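You operate a simulated robot arm through the tools that you are given. There is no shell and no other tool. Be economical: measure what you need, move in short steps, check, and stop when the job is done.

You run a simulated robot arm. Do the job below in one go: nothing can be reset, and whatever is moved stays where it is left.

TASK
Send the wet number pad and the white tab dose strip through the tunnel at 4 m/min.
Fine: both start in lane one; hands stay out of the tunnel and off the rollers; the belt has stopped at the end.

Only the result counts: the job must be done as asked and must still hold three seconds after the hand-in. Knocking over, shifting, dropping, spilling or breaking anything else fails it.

THE ROBOT
A 7-joint arm with a two-finger parallel gripper, fixed in place. Base frame: the origin is at the foot of the arm, x ahead of it, y to its left, z up. Lengths are in mm, angles in degrees, forces in N, time in s.
With the tool pointing down near the work surface it reaches from about 120 to 520 mm from the base axis. Its first joint turns from -66.0 to 66.0 degrees. Payload 2.4 kg.
Tool frame: the origin (TCP) lies between the finger pads and is the grasp point; the fingertips stand 30 mm ahead of it; z points along the fingers, y is the line along which they close. Largest opening 94 mm; finger width 28, thickness 10; the body of the gripper, 50 by 96 mm, starts 55 mm behind the TCP.
Orientation is that of the tool frame in the base frame, as a unit quaternion [x, y, z, w]. With the fingers straight down and closing along the base's y, the tool's x points along the base's -x, its y along +y and its z along -z.

THE INTERFACE
- The arm moves only by the tool servo_tool. Its argument "deltas" is a list of rows, each a list of 3 entries, a list of its own where there are three numbers: the shift along the base's x, y, z in m, then the turn, a rotation vector about the base's x, y, z in degrees, then the gripper command, from -1 (shut) to 1 (fully open), values between in proportion. In form: [[[dx, dy, dz], [rx, ry, rz], gripper], ...]. A call has 1 to 10 rows; each row is the pose to reach, as a shift and turn from the pose commanded when the call began. A row lasts 0.2 s, in which the tool goes at most 50 mm and 8.6 degrees; a call with a longer step from one row to the next is refused whole, and so is a gripper value outside its range. Where a pose cannot be reached the arm comes as near as it can. A force on the tool above 40 N (or 10 N above the force at the start of the call, whichever is more), or a blocked arm, ends the call early, and 0.2 s more pass. Each finger travels about 153 mm/s and halts on what it meets, pressing with about 44 N; the grip force reading is that of the motor and also rises with nothing between the fingers. The clock runs only during rows and for 0.2 s after the last one: add rows that repeat a pose to give the fingers time. It gives the time, the measured TCP pose, the force on the tool (base axes), the opening and the grip force at its end, in the units of the frame above (readings bear some noise).
- Cameras (640 x 400 px; columns grow to the right, rows downward): "scene" is fixed at [24, 463, 1444.1]; the picture's right is [-0.86, -0.50, 0.00], its down [-0.28, 0.47, -0.84] and it looks along [0.42, -0.72, -0.55] (base axes); focal length 331 px, centre (320, 200). "wrist" rides on the gripper at [-37, 0, -58] in the tool frame; the picture's right is [0.00, -1.00, 0.00], its down [0.97, 0.00, -0.24] and it looks along [0.24, 0.00, 0.97] (tool axes); focal length 218 px, centre (320, 200). There is no depth. A picture from a camera that has moved, and an enlarged one, comes with that camera's place and axes in the base frame and with its lens.
- capture(camera): a new picture of that camera. No time passes.
- close_up(camera, box): a new picture of the part [left, top, right, bottom] of that camera's present view, enlarged. No time passes.
- close_job(): hands the job in; it is judged then, once.

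Work in short steps. Places have to be worked out from the pictures, the camera data and where the tool is seen: move nearer, look again, correct. Check each grasp and each placing, and mend what went wrong. You have 120 turns and 76 pictures in all, those below and enlarged ones among them. Open the gripper and draw the arm clear of the work before you hand the job in, unless the task says otherwise; then end with one line.

The tools are called after ">>>" as name(argument=value, ...) on one line, values as JSON. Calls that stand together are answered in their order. servo_tool: Moves the arm, as the interface text tells. Its arguments: {"type":"object","properties":{"deltas":{"type":"array","items":{"type":"array"}}},"required":["deltas"]} The other tools are called the same way: capture (camera) takes a picture; close_up (camera, box) takes an enlarged picture of a part of a camera's view; close_job () hands the job in.

At the start:

```text
time_s: 0.0
position: [381.3, 25.3, 1215.8]
ee_rot: [0.0, 1.0, 0.0, 0.001]
wrist_force: [0.9, -0.7, 0.5]
width: 94.1
finger_force: 0.1
```

scene: 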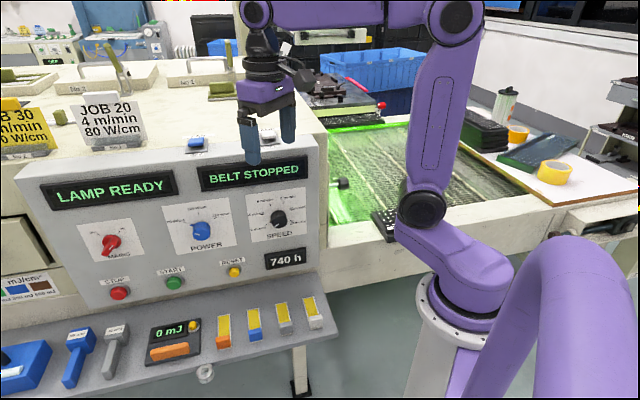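
wrist: 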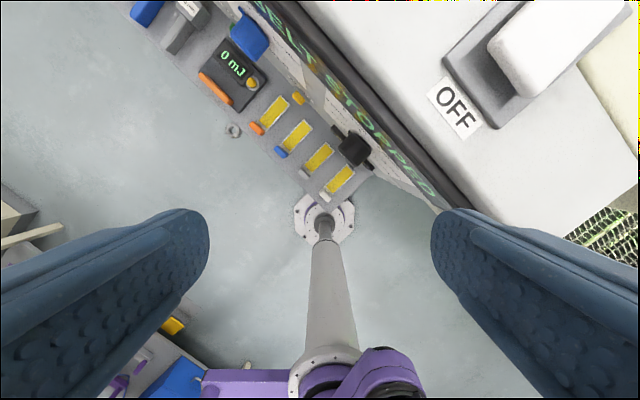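

I start by looking closely at the panel and the parts of the scene.

>>> close_up(camera="scene", box=[20, 120, 340, 320])

>>> close_up(camera="scene", box=[0, 280, 340, 400])

>>> close_up(camera="scene", box=[310, 60, 640, 266])

>>> close_up(camera="scene", box=[0, 0, 320, 160])

```text
2.00 times, centred on (180, 220) of scene
camera zoom: at [24.0, 463.0, 1444.1], right [-0.86, -0.5, 0.0], down [-0.28, 0.47, -0.84], along [0.42, -0.72, -0.55], focal length 662 px, centre (600, 160)
```

zoom: 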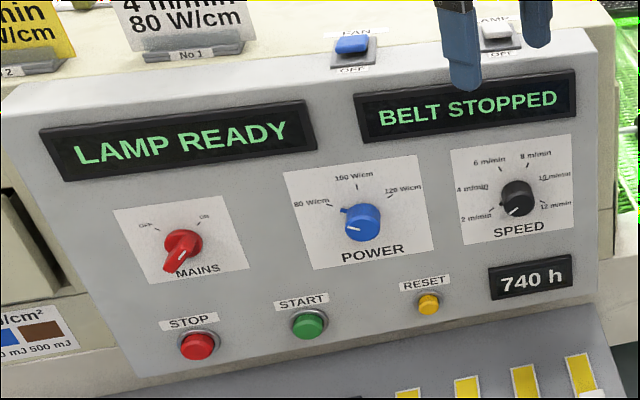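

```text
1.88 times, centred on (170, 340) of scene
camera zoom: at [24.0, 463.0, 1444.1], right [-0.86, -0.5, 0.0], down [-0.28, 0.47, -0.84], along [0.42, -0.72, -0.55], focal length 623 px, centre (602, -64)
```

zoom: 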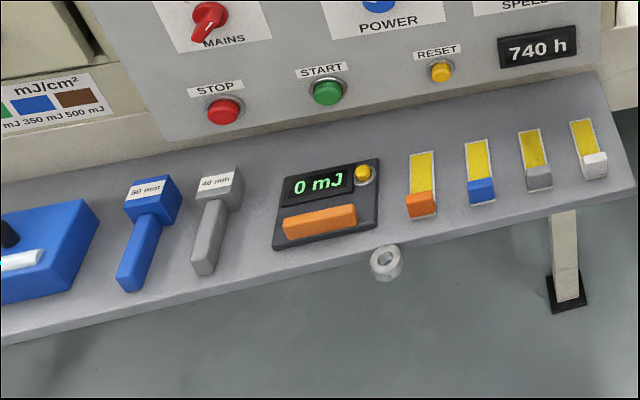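

```text
1.94 times, centred on (475, 163) of scene
camera zoom: at [24.0, 463.0, 1444.1], right [-0.86, -0.5, 0.0], down [-0.28, 0.47, -0.84], along [0.42, -0.72, -0.55], focal length 642 px, centre (19, 272)
```

zoom: 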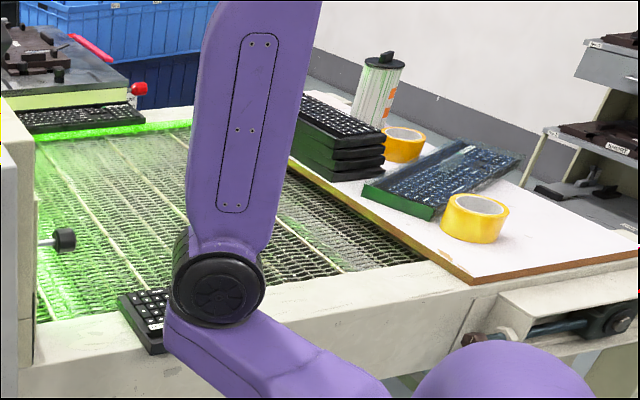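

```text
2.00 times, centred on (160, 80) of scene
camera zoom: at [24.0, 463.0, 1444.1], right [-0.86, -0.5, 0.0], down [-0.28, 0.47, -0.84], along [0.42, -0.72, -0.55], focal length 662 px, centre (640, 440)
```

zoom: 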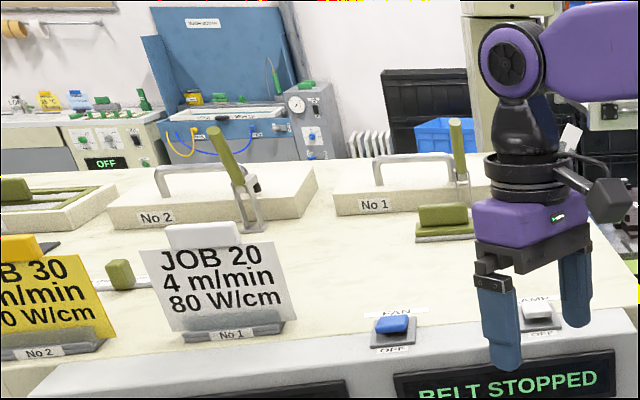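

The cabinet top seems to lie at z≈1180, just under the fingertips, and the belt is beyond its right end. I raise the tool first, then swing toward the belt to look.

>>> servo_tool(deltas=[[[0, 0, 0.045], [0, 0, 0], 1], [[0, 0, 0.09], [0, 0, 0], 1], [[-0.03, -0.035, 0.09], [0, 0, -6], 1], [[-0.06, -0.07, 0.09], [0, 0, -12], 1], [[-0.08, -0.11, 0.09], [0, 0, -18], 1], [[-0.09, -0.155, 0.09], [0, 0, -24], 1], [[-0.1, -0.2, 0.09], [0, 0, -30], 1], [[-0.1, -0.24, 0.09], [0, 0, -36], 1], [[-0.1, -0.28, 0.09], [0, 0, -42], 1]])

>>> capture(camera="wrist")

>>> capture(camera="scene")

```text
time_s: 2.0
position: [280.0, -255.4, 1305.8]
ee_rot: [0.359, 0.933, 0.0, -0.001]
wrist_force: [0.0, 0.2, -0.9]
width: 93.9
finger_force: 0.1
```

```text
69 pictures are left
camera wrist: at [307.3, -280.8, 1364.3], right [-0.67, -0.74, 0.0], down [-0.72, 0.65, 0.24], along [-0.18, 0.16, -0.97], focal length 218 px, centre (320, 200)
```

wrist: 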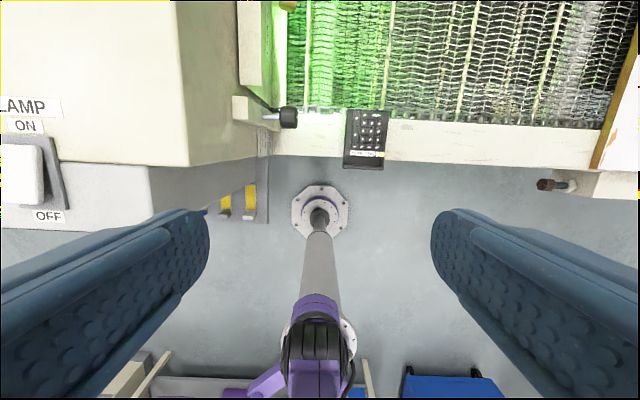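

```text
68 pictures are left
```

scene: 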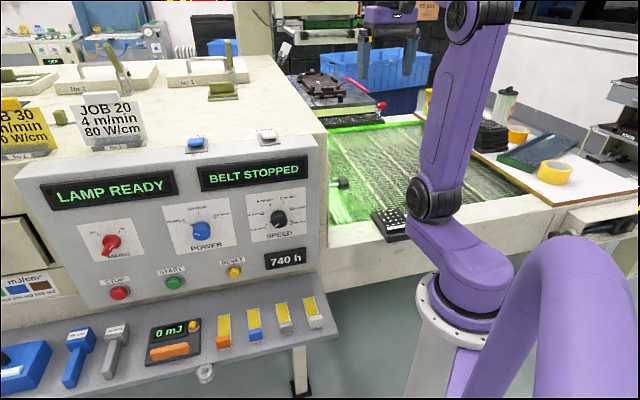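

The near number pad sits on the belt's near frame. I tilt the camera outward to see the whole belt and lane marks.

>>> servo_tool(deltas=[[[0, 0, 0], [-5.4, -5.9, 0], 1], [[0, 0, 0], [-10.7, -11.8, 0], 1], [[0, 0, 0], [-16, -17.6, 0], 1], [[0, 0, 0], [-21.4, -23.6, 0], 1], [[0, 0, 0], [-26.8, -29.6, 0], 1]])

>>> capture(camera="wrist")

```text
time_s: 3.2
position: [280.7, -254.6, 1306.5]
ee_rot: [0.337, 0.877, -0.124, 0.319]
wrist_force: [0.1, -0.4, 0.9]
width: 94.1
finger_force: 0.1
```

```text
67 pictures are left
camera wrist: at [274.0, -248.7, 1374.8], right [-0.67, -0.74, 0.0], down [-0.67, 0.6, -0.44], along [0.33, -0.3, -0.9], focal length 218 px, centre (320, 200)
```

wrist: 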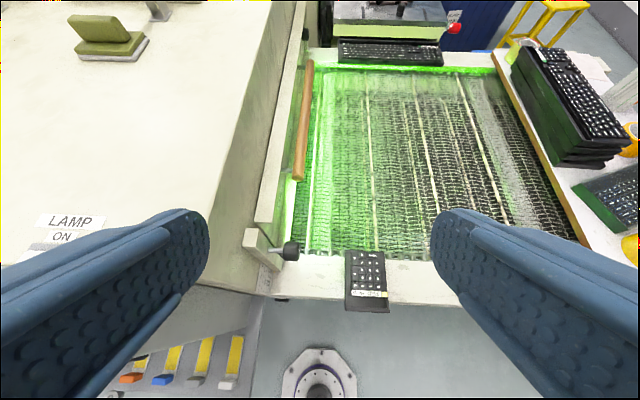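

>>> close_up(camera="wrist", box=[240, 220, 440, 345])

>>> close_up(camera="wrist", box=[250, 20, 530, 195])

>>> close_up(camera="scene", box=[320, 80, 480, 180])

>>> close_up(camera="scene", box=[310, 160, 430, 250])

```text
3.20 times, centred on (340, 282) of wrist
camera zoom: at [274.0, -248.7, 1374.8], right [-0.67, -0.74, 0.0], down [-0.67, 0.6, -0.44], along [0.33, -0.3, -0.9], focal length 698 px, centre (256, -64)
```

zoom: 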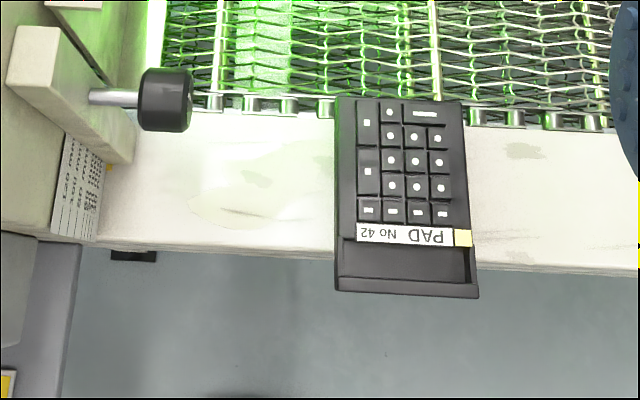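

```text
2.29 times, centred on (390, 108) of wrist
camera zoom: at [274.0, -248.7, 1374.8], right [-0.67, -0.74, 0.0], down [-0.67, 0.6, -0.44], along [0.33, -0.3, -0.9], focal length 499 px, centre (160, 411)
```

zoom: 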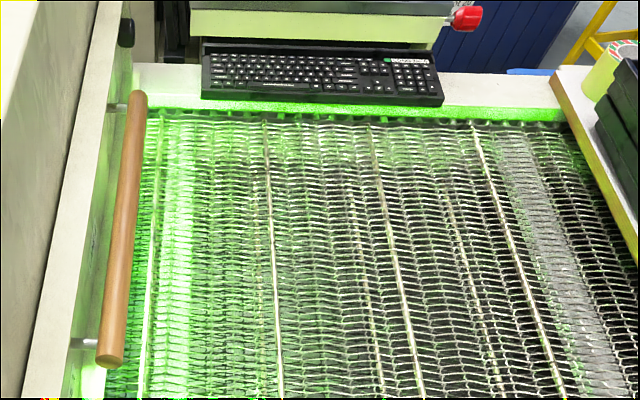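

```text
4.00 times, centred on (400, 130) of scene
camera zoom: at [24.0, 463.0, 1444.1], right [-0.86, -0.5, 0.0], down [-0.28, 0.47, -0.84], along [0.42, -0.72, -0.55], focal length 1324 px, centre (0, 480)
```

zoom: 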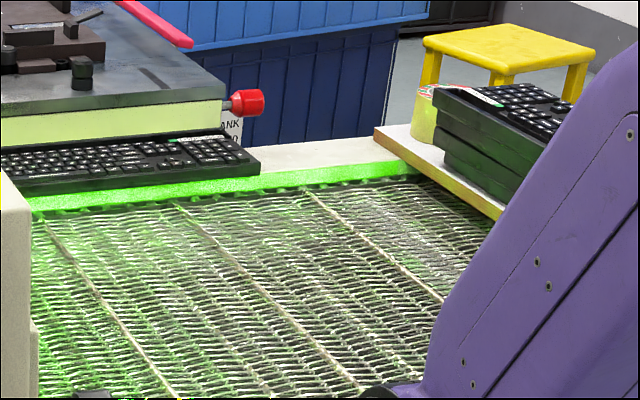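

```text
4.44 times, centred on (370, 205) of scene
camera zoom: at [24.0, 463.0, 1444.1], right [-0.86, -0.5, 0.0], down [-0.28, 0.47, -0.84], along [0.42, -0.72, -0.55], focal length 1471 px, centre (98, 178)
```

zoom: 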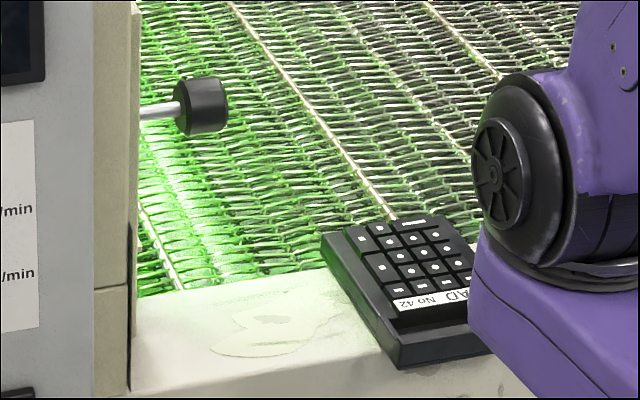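

>>> close_up(camera="wrist", box=[230, 230, 310, 305])

>>> close_up(camera="scene", box=[0, 90, 160, 190])

>>> close_up(camera="scene", box=[80, 180, 330, 300])

```text
5.33 times, centred on (270, 268) of wrist
camera zoom: at [274.0, -248.7, 1374.8], right [-0.67, -0.74, 0.0], down [-0.67, 0.6, -0.44], along [0.33, -0.3, -0.9], focal length 1164 px, centre (587, -160)
```

zoom: 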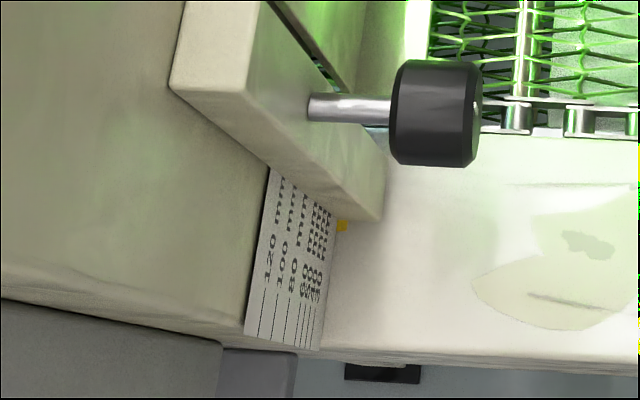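

```text
4.00 times, centred on (80, 140) of scene
camera zoom: at [24.0, 463.0, 1444.1], right [-0.86, -0.5, 0.0], down [-0.28, 0.47, -0.84], along [0.42, -0.72, -0.55], focal length 1324 px, centre (1280, 440)
```

zoom: 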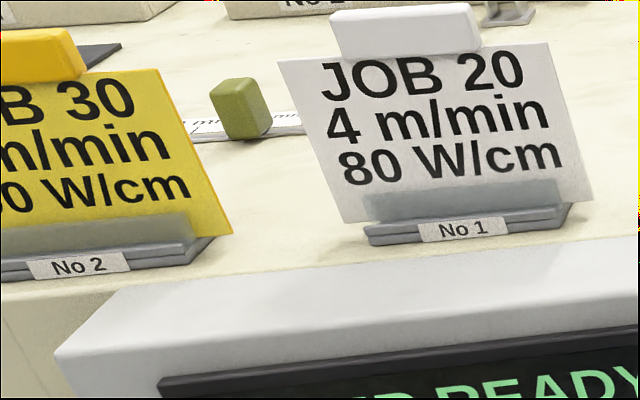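

```text
2.56 times, centred on (205, 240) of scene
camera zoom: at [24.0, 463.0, 1444.1], right [-0.86, -0.5, 0.0], down [-0.28, 0.47, -0.84], along [0.42, -0.72, -0.55], focal length 847 px, centre (614, 98)
```

zoom: 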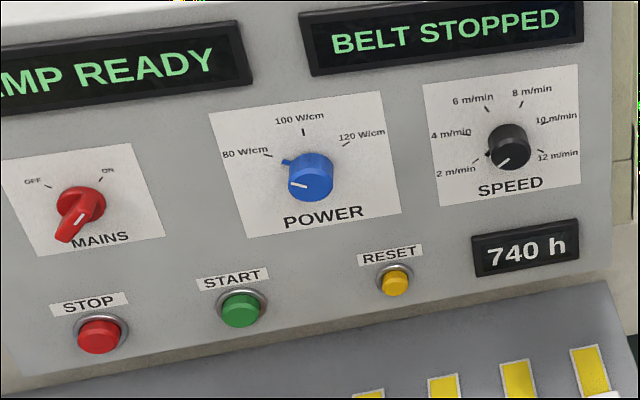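

The label reads PAD No 42, lying at about (240,-370,800). I need the lane markings, so I move over the belt and turn the camera toward the tunnel mouth.

>>> servo_tool(deltas=[[[0.0, -0.03, 0], [0, 0, 7], 1], [[0.0, -0.06, -0.02], [0, 0, 14], 1], [[0.0, -0.09, -0.04], [0, 0, 21], 1], [[0.0, -0.12, -0.06], [0, 0, 28], 1], [[0, -0.15, -0.08], [0, 0, 35], 1], [[0, -0.16, -0.1], [0, 0, 42], 1], [[0, -0.16, -0.12], [0, 0, 50], 1], [[0, -0.16, -0.14], [0, 0, 58], 1]])

>>> capture(camera="wrist")

```text
time_s: 5.0
position: [281.5, -414.3, 1164.2]
ee_rot: [-0.131, 0.931, 0.046, 0.338]
wrist_force: [-0.6, -0.9, -0.6]
width: 93.9
finger_force: 0.0
```

```text
59 pictures are left
camera wrist: at [271.7, -416.5, 1234.2], right [0.28, -0.96, 0.0], down [-0.86, -0.25, -0.44], along [0.42, 0.12, -0.9], focal length 218 px, centre (320, 200)
```

wrist: 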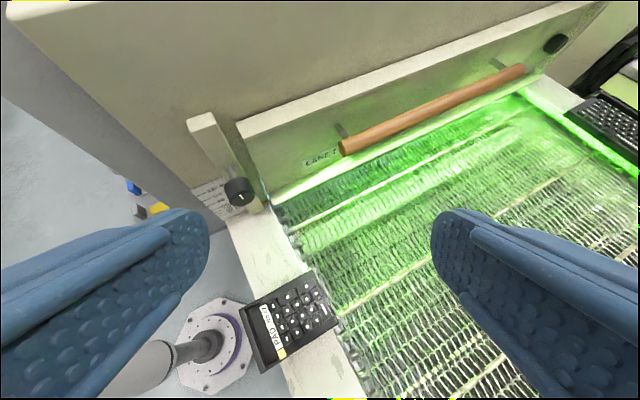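

>>> close_up(camera="wrist", box=[170, 90, 410, 240])

>>> close_up(camera="wrist", box=[360, 0, 640, 175])

>>> close_up(camera="wrist", box=[225, 260, 385, 400])

```text
2.67 times, centred on (290, 165) of wrist
camera zoom: at [271.7, -416.5, 1234.2], right [0.28, -0.96, 0.0], down [-0.86, -0.25, -0.44], along [0.42, 0.12, -0.9], focal length 582 px, centre (400, 293)
```

zoom: 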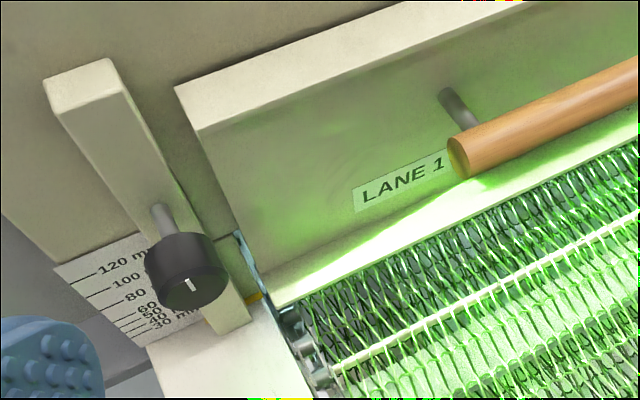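

```text
2.29 times, centred on (500, 88) of wrist
camera zoom: at [271.7, -416.5, 1234.2], right [0.28, -0.96, 0.0], down [-0.86, -0.25, -0.44], along [0.42, 0.12, -0.9], focal length 499 px, centre (-91, 457)
```

zoom: 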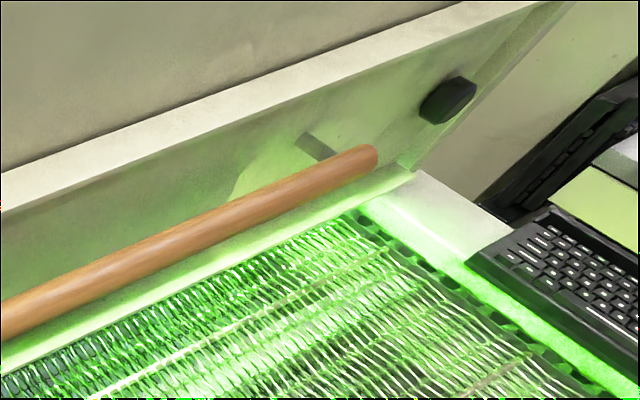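

```text
2.86 times, centred on (305, 330) of wrist
camera zoom: at [271.7, -416.5, 1234.2], right [0.28, -0.96, 0.0], down [-0.86, -0.25, -0.44], along [0.42, 0.12, -0.9], focal length 624 px, centre (363, -171)
```

zoom: 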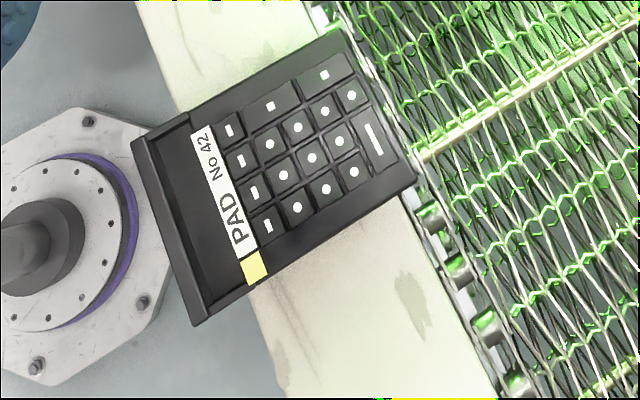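

Lane 1 is marked on the hood on the near side. The pad (≈100×138 mm, top at z≈815) overhangs the frame towards the base; I go lower on its near side to see its edge and the height of the tunnel gap.

>>> servo_tool(deltas=[[[-0.01, 0.03, -0.01], [0, 0, -7], 1], [[-0.02, 0.06, -0.02], [0, 0, -14], 1], [[-0.03, 0.09, -0.04], [0, 0, -21], 1], [[-0.04, 0.12, -0.06], [0, 0, -28], 1], [[-0.05, 0.15, -0.08], [0, 0, -35], 1], [[-0.06, 0.17, -0.1], [0, 0, -42], 1], [[-0.07, 0.19, -0.12], [0, 0, -49], 1], [[-0.08, 0.2, -0.15], [0, 0, -56], 1], [[-0.08, 0.21, -0.17], [0, 0, -62], 1]])

>>> capture(camera="wrist")

```text
time_s: 7.0
position: [204.8, -205.6, 994.3]
ee_rot: [0.365, 0.867, -0.134, 0.313]
wrist_force: [-0.6, 0.6, 0.5]
width: 93.8
finger_force: 0.1
out of reach, approached as far as the arm can: row 5
```

```text
55 pictures are left
camera wrist: at [198.1, -199.3, 1064.2], right [-0.72, -0.7, 0.0], down [-0.63, 0.64, -0.44], along [0.3, -0.31, -0.9], focal length 218 px, centre (320, 200)
```

wrist: 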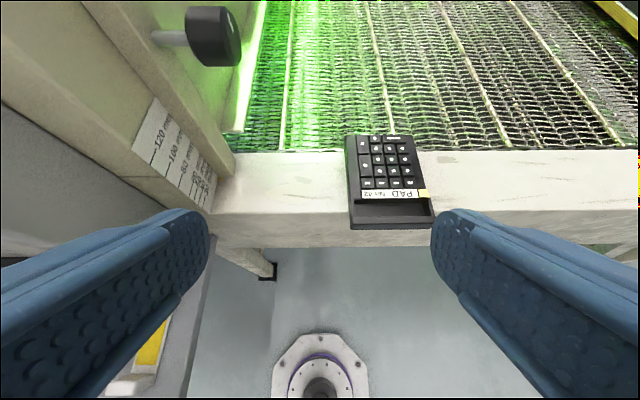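

>>> close_up(camera="wrist", box=[310, 120, 470, 240])

>>> close_up(camera="wrist", box=[110, 60, 270, 220])

```text
3.33 times, centred on (390, 180) of wrist
camera zoom: at [198.1, -199.3, 1064.2], right [-0.72, -0.7, 0.0], down [-0.63, 0.64, -0.44], along [0.3, -0.31, -0.9], focal length 728 px, centre (87, 267)
```

zoom: 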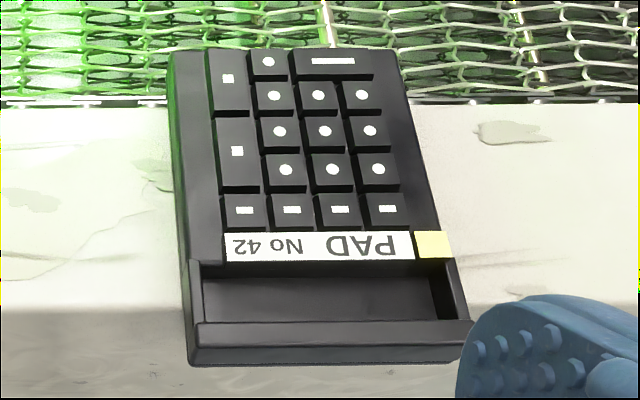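

```text
2.50 times, centred on (190, 140) of wrist
camera zoom: at [198.1, -199.3, 1064.2], right [-0.72, -0.7, 0.0], down [-0.63, 0.64, -0.44], along [0.3, -0.31, -0.9], focal length 546 px, centre (645, 350)
```

zoom: 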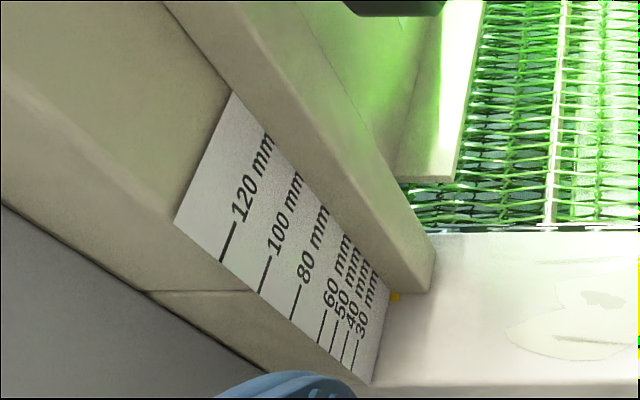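

Frame top is at z≈799, pad top ≈820, hood lower edge ≈836, so the pad clears. The pad's near end has a pocket with a ~10 mm rim I can pinch; I straighten the tool and turn it so that the fingers close across the rim.

>>> servo_tool(deltas=[[[0.0, -0.01, 0.0], [5.8, 5.5, 0], 1], [[0.0, -0.02, 0.0], [11.5, 11, 0], 0.6], [[0.0, -0.04, 0.0], [17.3, 16.6, 0], 0.2], [[0.0, -0.06, 0.0], [23, 22.1, 0], -0.1], [[0.0, -0.08, 0.0], [28.8, 27.6, 0], -0.4], [[-0.006, -0.12, 0], [28.8, 27.6, 0], -0.4]])

>>> servo_tool(deltas=[[[0, 0, 0], [0, 0, -8.5], -0.4], [[0, 0, 0], [0, 0, -17], -0.4], [[0, 0, 0], [0, 0, -25.5], -0.4], [[0, 0, 0], [0, 0, -34], -0.4], [[0, 0, 0], [0, 0, -42.5], -0.4], [[0, 0, 0], [0, 0, -51], -0.4], [[0, 0, 0], [0, 0, -59.5], -0.4], [[0, 0, 0], [0, 0, -68], -0.4], [[0, 0, 0], [0, 0, -76.5], -0.4], [[0, 0, 0], [0, 0, -85], -0.4]])

>>> capture(camera="wrist")

```text
time_s: 8.4
position: [193.2, -325.2, 995.4]
ee_rot: [0.391, 0.92, 0.0, -0.001]
wrist_force: [0.5, 0.1, 0.7]
width: 28.4
finger_force: 0.1
```

```text
time_s: 10.6
position: [195.4, -323.8, 995.8]
ee_rot: [0.911, 0.413, 0.0, 0.0]
wrist_force: [-0.6, 0.0, 0.1]
width: 28.2
finger_force: 0.1
```

```text
52 pictures are left
camera wrist: at [170.7, -352.6, 1054.0], right [-0.75, 0.66, 0.0], down [0.64, 0.73, 0.24], along [0.16, 0.18, -0.97], focal length 218 px, centre (320, 200)
```

wrist: 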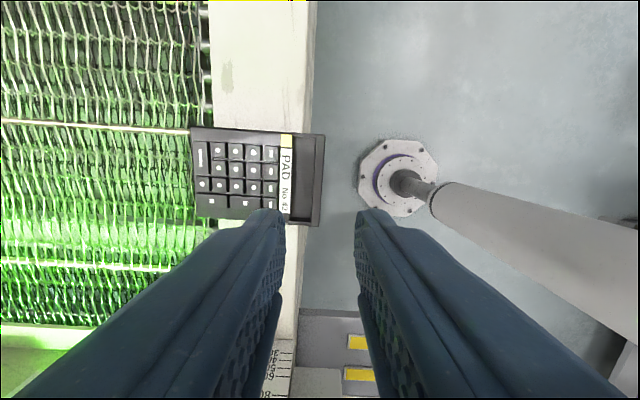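

The fingers straddle the rim's column almost exactly. I trim the yaw, nudge 3 mm, and descend to just above the rim, then look.

>>> servo_tool(deltas=[[[0.002, -0.002, -0.03], [0, 0, -3.8], -0.45], [[0.002, -0.002, -0.07], [0, 0, -3.8], -0.45], [[0.002, -0.002, -0.11], [0, 0, -3.8], -0.45], [[0.002, -0.002, -0.125], [0, 0, -3.8], -0.45]])

>>> capture(camera="wrist")

>>> close_up(camera="scene", box=[330, 140, 490, 260])

```text
time_s: 11.6
position: [198.9, -326.2, 869.8]
ee_rot: [0.923, 0.385, 0.0, 0.001]
wrist_force: [0.7, -0.4, 0.7]
width: 26.2
finger_force: 0.1
```

```text
51 pictures are left
camera wrist: at [172.0, -353.3, 929.3], right [-0.71, 0.71, 0.0], down [0.68, 0.69, 0.24], along [0.17, 0.17, -0.97], focal length 218 px, centre (320, 200)
```

wrist: 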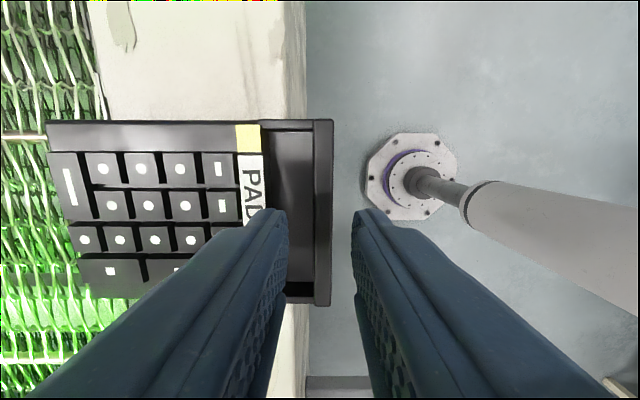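

```text
3.33 times, centred on (410, 200) of scene
camera zoom: at [24.0, 463.0, 1444.1], right [-0.86, -0.5, 0.0], down [-0.28, 0.47, -0.84], along [0.42, -0.72, -0.55], focal length 1103 px, centre (20, 200)
```

zoom: 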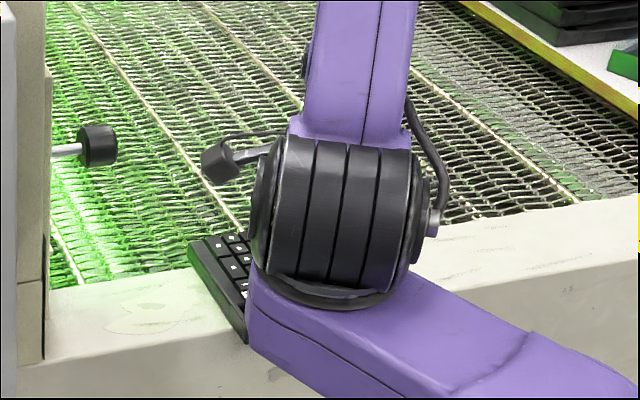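

Rim top is at z≈821, fingers well on both sides. I descend so that the tips sit about 12 mm below the rim top and close.

>>> servo_tool(deltas=[[[0, 0, -0.012], [0, 0, 0], -0.45], [[0, 0, -0.022], [0, 0, 0], -0.45], [[0, 0, -0.027], [0, 0, 0], -0.45], [[0, 0, -0.031], [0, 0, 0], -0.45], [[0, 0, -0.031], [0, 0, 0], -0.45]])

```text
time_s: 12.8
position: [198.3, -327.2, 839.1]
ee_rot: [0.923, 0.384, 0.0, 0.002]
wrist_force: [-1.1, -0.1, -0.5]
width: 26.1
finger_force: 0.1
```

No contact. I try 3 mm lower and then close on the rim.

>>> servo_tool(deltas=[[[0, 0, -0.0015], [0, 0, 0], -0.45], [[0, 0, -0.003], [0, 0, 0], -0.45], [[0, 0, -0.003], [0, 0, 0], -1], [[0, 0, -0.003], [0, 0, 0], -1], [[0, 0, -0.003], [0, 0, 0], -1]])

>>> capture(camera="wrist")

```text
time_s: 14.2
position: [197.8, -326.8, 837.6]
ee_rot: [0.923, 0.384, 0.0, 0.002]
wrist_force: [-2.3, 2.6, 13.4]
width: 9.3
finger_force: 43.2
stopped in row 5: the force on the tool passed its limit (the readings are from after the stop); the commanded pose is now the measured one
```

```text
49 pictures are left
camera wrist: at [170.9, -354.0, 896.7], right [-0.71, 0.71, 0.0], down [0.68, 0.69, 0.24], along [0.17, 0.17, -0.97], focal length 218 px, centre (320, 200)
```

wrist: 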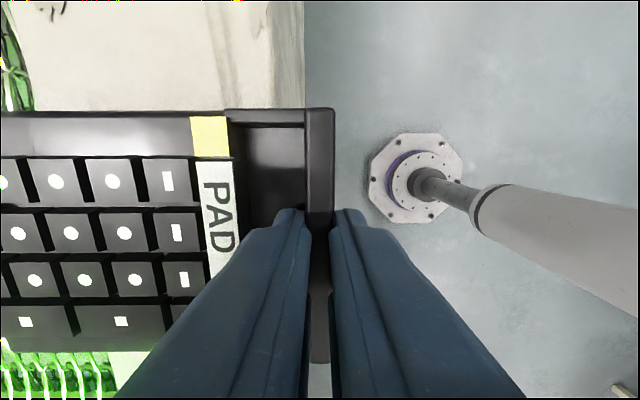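

The rim (9.3 mm) is gripped firmly, and the tips just touch the pocket floor. I lift 15 mm and check that the pad stays level.

>>> servo_tool(deltas=[[[0, 0, 0.005], [0, 0, 0], -1], [[0, 0, 0.01], [0, 0, 0], -1], [[0, 0, 0.018], [0, 0, 0], -1], [[0, 0, 0.025], [0, 0, 0], -1]])

>>> capture(camera="wrist")

```text
time_s: 15.2
position: [197.1, -328.4, 861.9]
ee_rot: [0.923, 0.384, 0.0, 0.002]
wrist_force: [0.2, 0.2, 0.0]
width: 0.1
finger_force: 32.6
```

```text
48 pictures are left
camera wrist: at [170.5, -354.2, 921.2], right [-0.71, 0.71, 0.0], down [0.68, 0.69, 0.24], along [0.17, 0.17, -0.97], focal length 218 px, centre (320, 200)
```

wrist: 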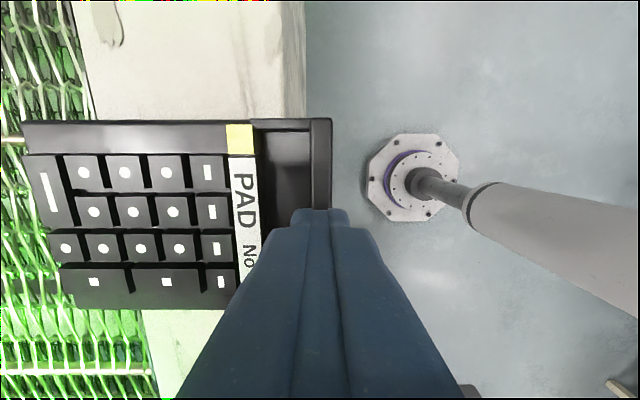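

The pad slipped out and lies unchanged; its far end already overhangs the belt, so rather than lift I will re-grip the rim and slide it straight onto the belt. I reopen and descend again.

>>> servo_tool(deltas=[[[0, 0, 0], [0, 0, 0], -0.45], [[0, 0, 0], [0, 0, 0], -0.45], [[0, 0, -0.01], [0, 0, 0], -0.45], [[0, 0, -0.018], [0, 0, 0], -0.45], [[0, 0, -0.0225], [0, 0, 0], -0.45], [[0, 0, -0.0225], [0, 0, 0], -0.45], [[0, 0, -0.0225], [0, 0, 0], -0.7], [[0, 0, -0.0225], [0, 0, 0], -0.78], [[0, 0, -0.0225], [0, 0, 0], -0.78]])

>>> capture(camera="wrist")

```text
time_s: 17.2
position: [197.0, -327.0, 839.9]
ee_rot: [0.924, 0.383, 0.0, 0.001]
wrist_force: [-0.4, 0.0, 0.2]
width: 10.4
finger_force: 0.3
```

```text
47 pictures are left
camera wrist: at [171.0, -354.1, 898.9], right [-0.71, 0.71, 0.0], down [0.68, 0.69, 0.24], along [0.17, 0.17, -0.97], focal length 218 px, centre (320, 200)
```

wrist: 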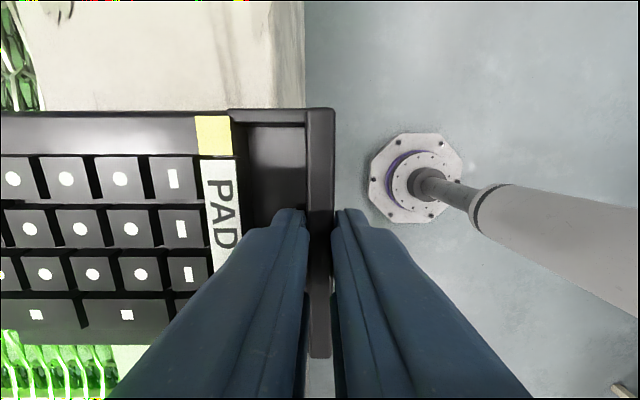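

>>> servo_tool(deltas=[[[0, 0, 0], [0, 0, 0], -1], [[0.007, -0.007, 0], [0, 0, 0], -1], [[0.014, -0.014, 0], [0, 0, 0], -1], [[0.023, -0.023, 0], [0, 0, 0], -1], [[0.032, -0.032, 0], [0, 0, 0], -1], [[0.042, -0.042, 0], [0, 0, 0], -1]])

>>> capture(camera="wrist")

```text
time_s: 18.6
position: [238.8, -368.4, 840.0]
ee_rot: [0.924, 0.383, 0.001, 0.002]
wrist_force: [-2.4, 2.8, 8.4]
width: 9.2
finger_force: 43.0
```

```text
46 pictures are left
camera wrist: at [212.8, -395.6, 898.9], right [-0.71, 0.71, 0.0], down [0.68, 0.69, 0.24], along [0.17, 0.17, -0.97], focal length 218 px, centre (320, 200)
```

wrist: 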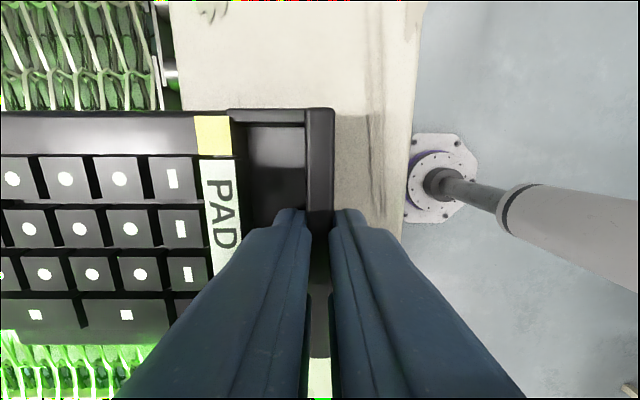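

The pad slides well with the gripper. I continue outward.

>>> servo_tool(deltas=[[[0.008, -0.008, 0], [0, 0, 0], -1], [[0.017, -0.017, 0], [0, 0, 0], -1], [[0.026, -0.026, 0], [0, 0, 0], -1], [[0.035, -0.035, 0], [0, 0, 0], -1], [[0.044, -0.044, 0], [0, 0, 0], -1], [[0.053, -0.053, 0], [0, 0, 0], -1], [[0.062, -0.062, 0], [0, 0, 0], -1]])

>>> capture(camera="wrist")

```text
time_s: 20.2
position: [301.9, -432.8, 840.0]
ee_rot: [0.924, 0.383, -0.001, 0.002]
wrist_force: [0.7, -0.1, 0.5]
width: 9.2
finger_force: 43.4
```

```text
45 pictures are left
camera wrist: at [275.2, -458.4, 898.2], right [-0.71, 0.71, 0.0], down [0.68, 0.69, 0.24], along [0.17, 0.17, -0.97], focal length 218 px, centre (320, 200)
```

wrist: 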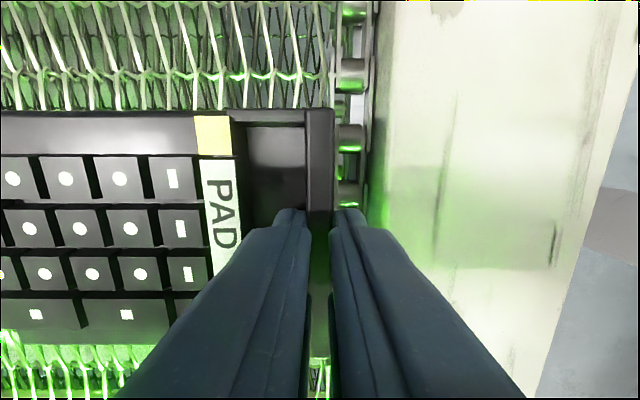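

>>> servo_tool(deltas=[[[0.008, -0.008, 0], [0, 0, 0], -1], [[0.016, -0.016, 0], [0, 0, 0], -1], [[0.02, -0.02, 0], [0, 0, 0], -1], [[0.02, -0.02, 0], [0, 0, 0], -1]])

>>> capture(camera="wrist")

```text
time_s: 21.2
position: [321.7, -452.2, 839.7]
ee_rot: [0.923, 0.384, -0.001, 0.002]
wrist_force: [-0.5, 0.3, -0.4]
width: 9.2
finger_force: 43.4
```

```text
44 pictures are left
camera wrist: at [294.9, -478.4, 898.8], right [-0.71, 0.71, 0.0], down [0.68, 0.69, 0.24], along [0.17, 0.17, -0.97], focal length 218 px, centre (320, 200)
```

wrist: 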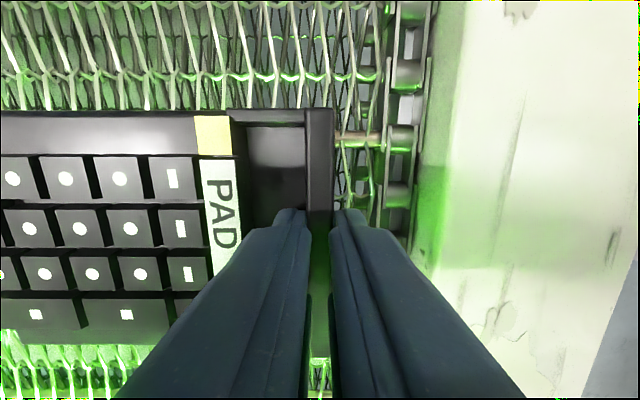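

The pad is fully on the belt, centred near lane 1's label. I open slightly and rise straight up.

>>> servo_tool(deltas=[[[0, 0, 0], [0, 0, 0], -0.65], [[0, 0, 0], [0, 0, 0], -0.6], [[0, 0, 0.015], [0, 0, 0], -0.6], [[0, 0, 0.05], [0, 0, 0], -0.6], [[0, 0, 0.1], [0, 0, 0], -0.6], [[-0.01, 0.01, 0.15], [0, 0, 0], -0.6], [[-0.03, 0.04, 0.2], [0, 0, 0], -0.6], [[-0.05, 0.07, 0.25], [0, 0, 0], -0.6]])

>>> capture(camera="wrist")

```text
refused: row 6 steps farther than a row can; nothing moved
```

```text
43 pictures are left
camera wrist: at [294.9, -478.4, 898.8], right [-0.71, 0.71, 0.0], down [0.68, 0.69, 0.24], along [0.17, 0.17, -0.97], focal length 218 px, centre (320, 200)
```

wrist: 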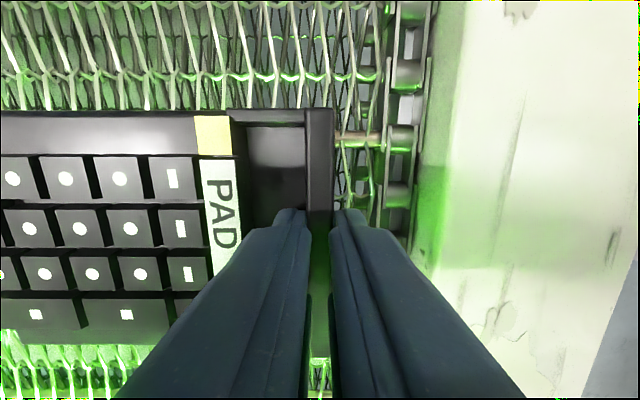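

The step was too long; I repeat with shorter rows.

>>> servo_tool(deltas=[[[0, 0, 0], [0, 0, 0], -0.65], [[0, 0, 0], [0, 0, 0], -0.6], [[0, 0, 0.015], [0, 0, 0], -0.6], [[0, 0, 0.05], [0, 0, 0], -0.6], [[0, 0, 0.09], [0, 0, 0], -0.6], [[-0.01, 0.01, 0.13], [0, 0, 0], -0.6], [[-0.03, 0.035, 0.165], [0, 0, 0], -0.6], [[-0.05, 0.06, 0.2], [0, 0, 0], -0.6]])

>>> capture(camera="wrist")

>>> capture(camera="scene")

```text
time_s: 23.0
position: [271.3, -391.9, 1040.2]
ee_rot: [0.923, 0.384, 0.0, 0.002]
wrist_force: [-0.2, -0.1, 0.6]
width: 18.8
finger_force: 0.1
```

```text
42 pictures are left
camera wrist: at [244.9, -417.3, 1099.1], right [-0.71, 0.71, 0.0], down [0.68, 0.69, 0.24], along [0.17, 0.17, -0.97], focal length 218 px, centre (320, 200)
```

wrist: 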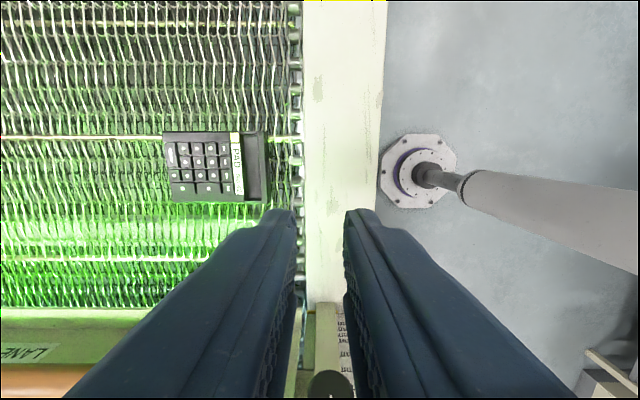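

```text
41 pictures are left
```

scene: 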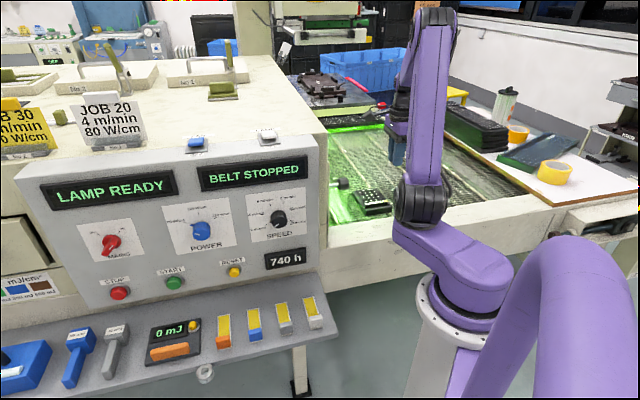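

The pad lies well in lane 1 (a second label "LANE…" is farther out). Next the strip: I retreat toward the base, turn the fingers, and go above the right end of the shelf.

>>> servo_tool(deltas=[[[-0.017, 0.037, 0], [0, 0, 8], -0.4], [[-0.034, 0.074, 0], [0, 0, 16], -0.2], [[-0.051, 0.111, 0], [0, 0, 24], 0], [[-0.068, 0.148, 0], [0, 0, 32], 0], [[-0.085, 0.185, 0], [0, 0, 40], 0], [[-0.101, 0.222, 0], [0, 0, 48], 0]])

>>> servo_tool(deltas=[[[0.02, 0.02, -0.01], [0, 0, 7], 0], [[0.04, 0.04, -0.02], [0, 0, 14], 0], [[0.06, 0.06, -0.03], [0, 0, 21], 0], [[0.08, 0.08, -0.04], [0, 0, 28], 0], [[0.1, 0.1, -0.05], [0, 0, 35], 0], [[0.12, 0.12, -0.06], [0, 0, 42], 0], [[0.135, 0.135, -0.08], [0, 0, 42], 0]])

>>> capture(camera="wrist")

>>> capture(camera="scene")

```text
time_s: 24.4
position: [169.0, -168.9, 1040.2]
ee_rot: [0.685, 0.728, 0.001, 0.002]
wrist_force: [-0.3, 0.3, 0.2]
width: 47.0
finger_force: 0.1
```

```text
time_s: 26.0
position: [306.3, -34.9, 958.1]
ee_rot: [0.381, 0.925, 0.001, 0.001]
wrist_force: [0.2, 0.1, 0.5]
width: 47.2
finger_force: 0.1
```

```text
40 pictures are left
camera wrist: at [331.3, -61.3, 1018.1], right [-0.7, -0.71, 0.0], down [-0.69, 0.68, 0.24], along [-0.17, 0.17, -0.97], focal length 218 px, centre (320, 200)
```

wrist: 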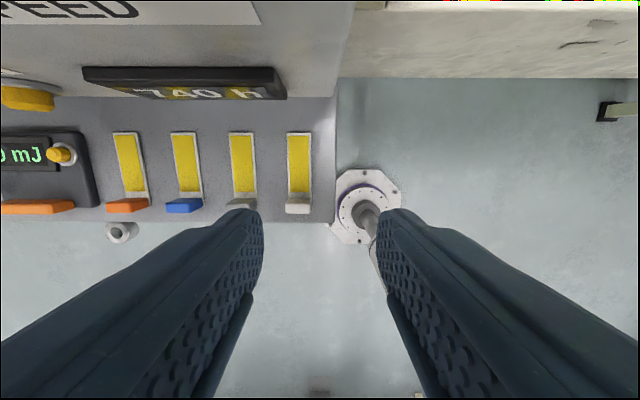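

```text
39 pictures are left
```

scene: 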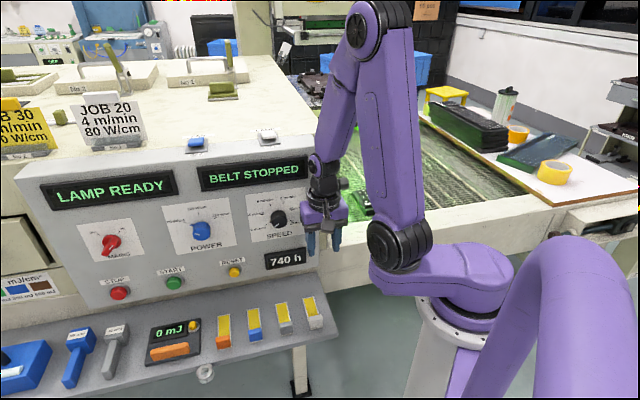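

>>> close_up(camera="wrist", box=[216, 115, 344, 225])

>>> close_up(camera="scene", box=[200, 285, 344, 375])

```text
3.64 times, centred on (280, 170) of wrist
camera zoom: at [331.3, -61.3, 1018.1], right [-0.7, -0.71, 0.0], down [-0.69, 0.68, 0.24], along [-0.17, 0.17, -0.97], focal length 794 px, centre (466, 309)
```

zoom: 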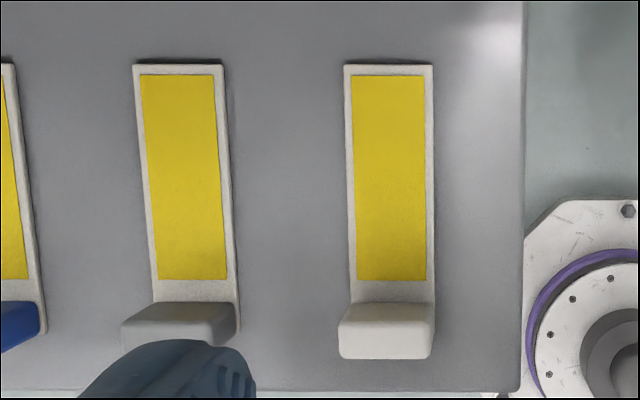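

```text
4.44 times, centred on (272, 330) of scene
camera zoom: at [24.0, 463.0, 1444.1], right [-0.86, -0.5, 0.0], down [-0.28, 0.47, -0.84], along [0.42, -0.72, -0.55], focal length 1471 px, centre (533, -378)
```

zoom: 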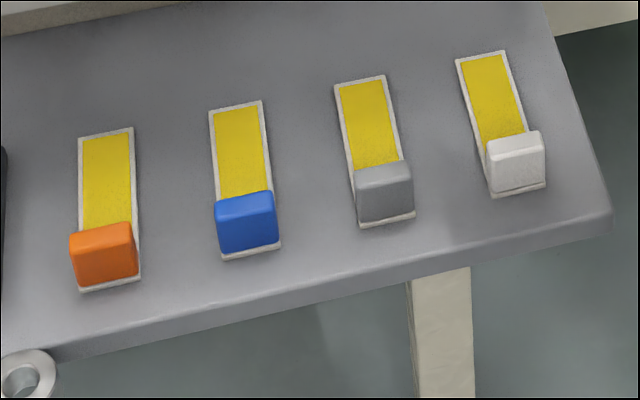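

The white tab's top is at about (295.5, 15, 750), 32 mm wide, shelf at z≈716. I move above it, descend partway and check.

>>> servo_tool(deltas=[[[-0.004, 0.02, -0.02], [0, 0, 0], 0.2], [[-0.009, 0.045, -0.05], [0, 0, 0], 0.2], [[-0.011, 0.05, -0.09], [0, 0, 0], 0.2], [[-0.011, 0.05, -0.13], [0, 0, 0], 0.2]])

>>> capture(camera="wrist")

>>> close_up(camera="scene", box=[220, 240, 380, 360])

```text
time_s: 27.0
position: [293.9, 15.3, 829.0]
ee_rot: [0.382, 0.924, -0.001, 0.001]
wrist_force: [0.4, 0.1, -0.1]
width: 56.4
finger_force: 0.1
```

```text
36 pictures are left
camera wrist: at [319.4, -11.9, 888.8], right [-0.71, -0.71, 0.0], down [-0.69, 0.69, 0.24], along [-0.17, 0.17, -0.97], focal length 218 px, centre (320, 200)
```

wrist: 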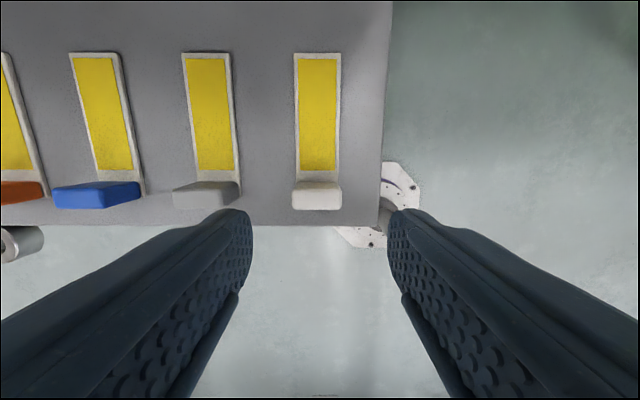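

```text
3.33 times, centred on (300, 300) of scene
camera zoom: at [24.0, 463.0, 1444.1], right [-0.86, -0.5, 0.0], down [-0.28, 0.47, -0.84], along [0.42, -0.72, -0.55], focal length 1103 px, centre (387, -133)
```

zoom: 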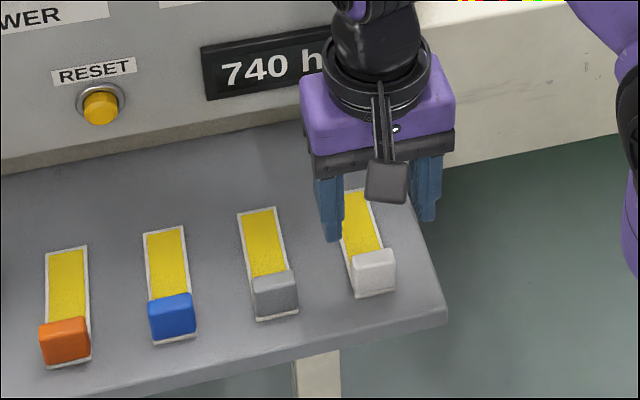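

Well aligned (2 mm to trim). I descend to z≈757 and grip the tab.

>>> servo_tool(deltas=[[[0.001, 0.001, -0.03], [0, 0, 0], 0.2], [[0.001, 0.001, -0.055], [0, 0, 0], 0.2], [[0.001, 0.001, -0.072], [0, 0, 0], 0.2], [[0.001, 0.001, -0.072], [0, 0, 0], -1], [[0.001, 0.001, -0.072], [0, 0, 0], -1], [[0.001, 0.001, -0.072], [0, 0, 0], -1]])

>>> servo_tool(deltas=[[[0, 0, 0.01], [0, 0, 0], -1], [[0, 0, 0.03], [0, 0, 0], -1], [[0, 0, 0.07], [0, 0, 0], -1], [[0, 0, 0.11], [0, 0, 0], -1]])

>>> capture(camera="wrist")

```text
time_s: 28.4
position: [295.3, 17.5, 758.6]
ee_rot: [0.382, 0.924, 0.001, 0.001]
wrist_force: [0.1, -0.4, 1.5]
width: 31.8
finger_force: 43.7
```

```text
time_s: 29.4
position: [295.2, 15.4, 868.0]
ee_rot: [0.38, 0.925, 0.001, 0.001]
wrist_force: [-0.1, 0.1, -0.2]
width: 31.8
finger_force: 43.8
```

```text
34 pictures are left
camera wrist: at [320.4, -10.3, 927.5], right [-0.7, -0.71, 0.0], down [-0.69, 0.68, 0.24], along [-0.17, 0.17, -0.97], focal length 218 px, centre (320, 200)
```

wrist: 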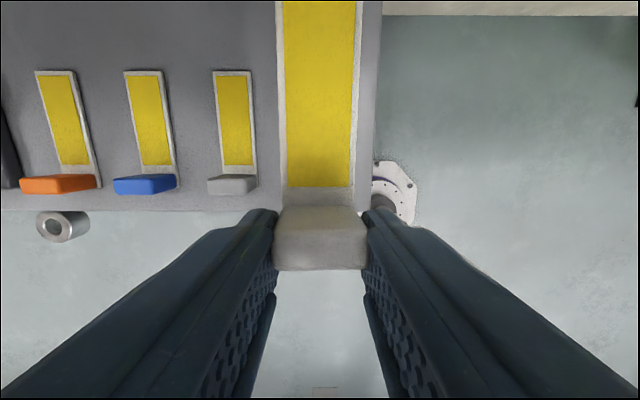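

The strip is held level. I carry it in front of the cabinet first, then out along the belt direction at a safe height.

>>> servo_tool(deltas=[[[-0.03, -0.03, 0], [0, 0, 0], -1], [[-0.06, -0.06, 0], [0, 0, 0], -1], [[-0.09, -0.09, 0.02], [0, 0, 0], -1], [[-0.115, -0.115, 0.05], [0, 0, 0], -1], [[-0.135, -0.135, 0.085], [0, 0, 0], -1], [[-0.153, -0.153, 0.12], [0, 0, 0], -1]])

>>> servo_tool(deltas=[[[0.03, -0.03, 0], [0, 0, 0], -1], [[0.06, -0.06, 0], [0, 0, 0], -1], [[0.09, -0.09, 0], [0, 0, 0], -1], [[0.12, -0.12, 0], [0, 0, 0], -1], [[0.15, -0.15, 0], [0, 0, 0], -1], [[0.18, -0.18, 0], [0, 0, 0], -1], [[0.21, -0.21, 0], [0, 0, 0], -1], [[0.241, -0.241, 0], [0, 0, 0], -1]])

>>> capture(camera="wrist")

>>> close_up(camera="scene", box=[310, 60, 470, 260])

```text
time_s: 30.8
position: [141.5, -136.4, 989.0]
ee_rot: [0.381, 0.924, 0.001, 0.001]
wrist_force: [0.9, 0.1, -1.1]
width: 30.8
finger_force: 44.1
```

```text
time_s: 32.6
position: [384.3, -377.3, 987.6]
ee_rot: [0.382, 0.924, 0.001, 0.001]
wrist_force: [-0.5, 0.1, -0.6]
width: 30.9
finger_force: 43.5
```

```text
33 pictures are left
camera wrist: at [409.4, -403.5, 1047.2], right [-0.71, -0.71, 0.0], down [-0.69, 0.69, 0.24], along [-0.17, 0.17, -0.97], focal length 218 px, centre (320, 200)
```

wrist: 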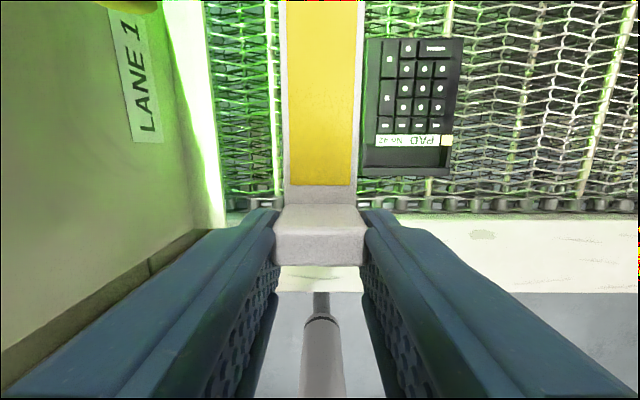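

```text
2.00 times, centred on (390, 160) of scene
camera zoom: at [24.0, 463.0, 1444.1], right [-0.86, -0.5, 0.0], down [-0.28, 0.47, -0.84], along [0.42, -0.72, -0.55], focal length 662 px, centre (180, 280)
```

zoom: 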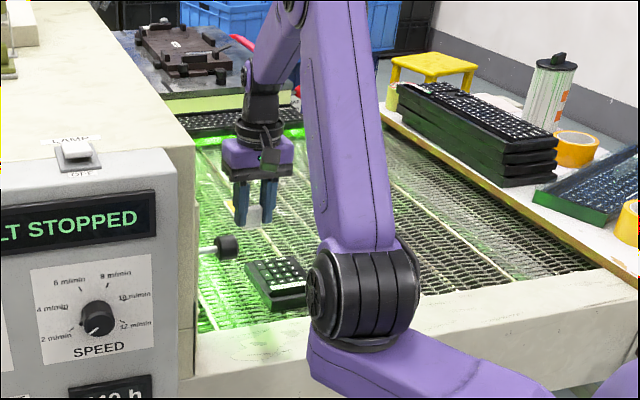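

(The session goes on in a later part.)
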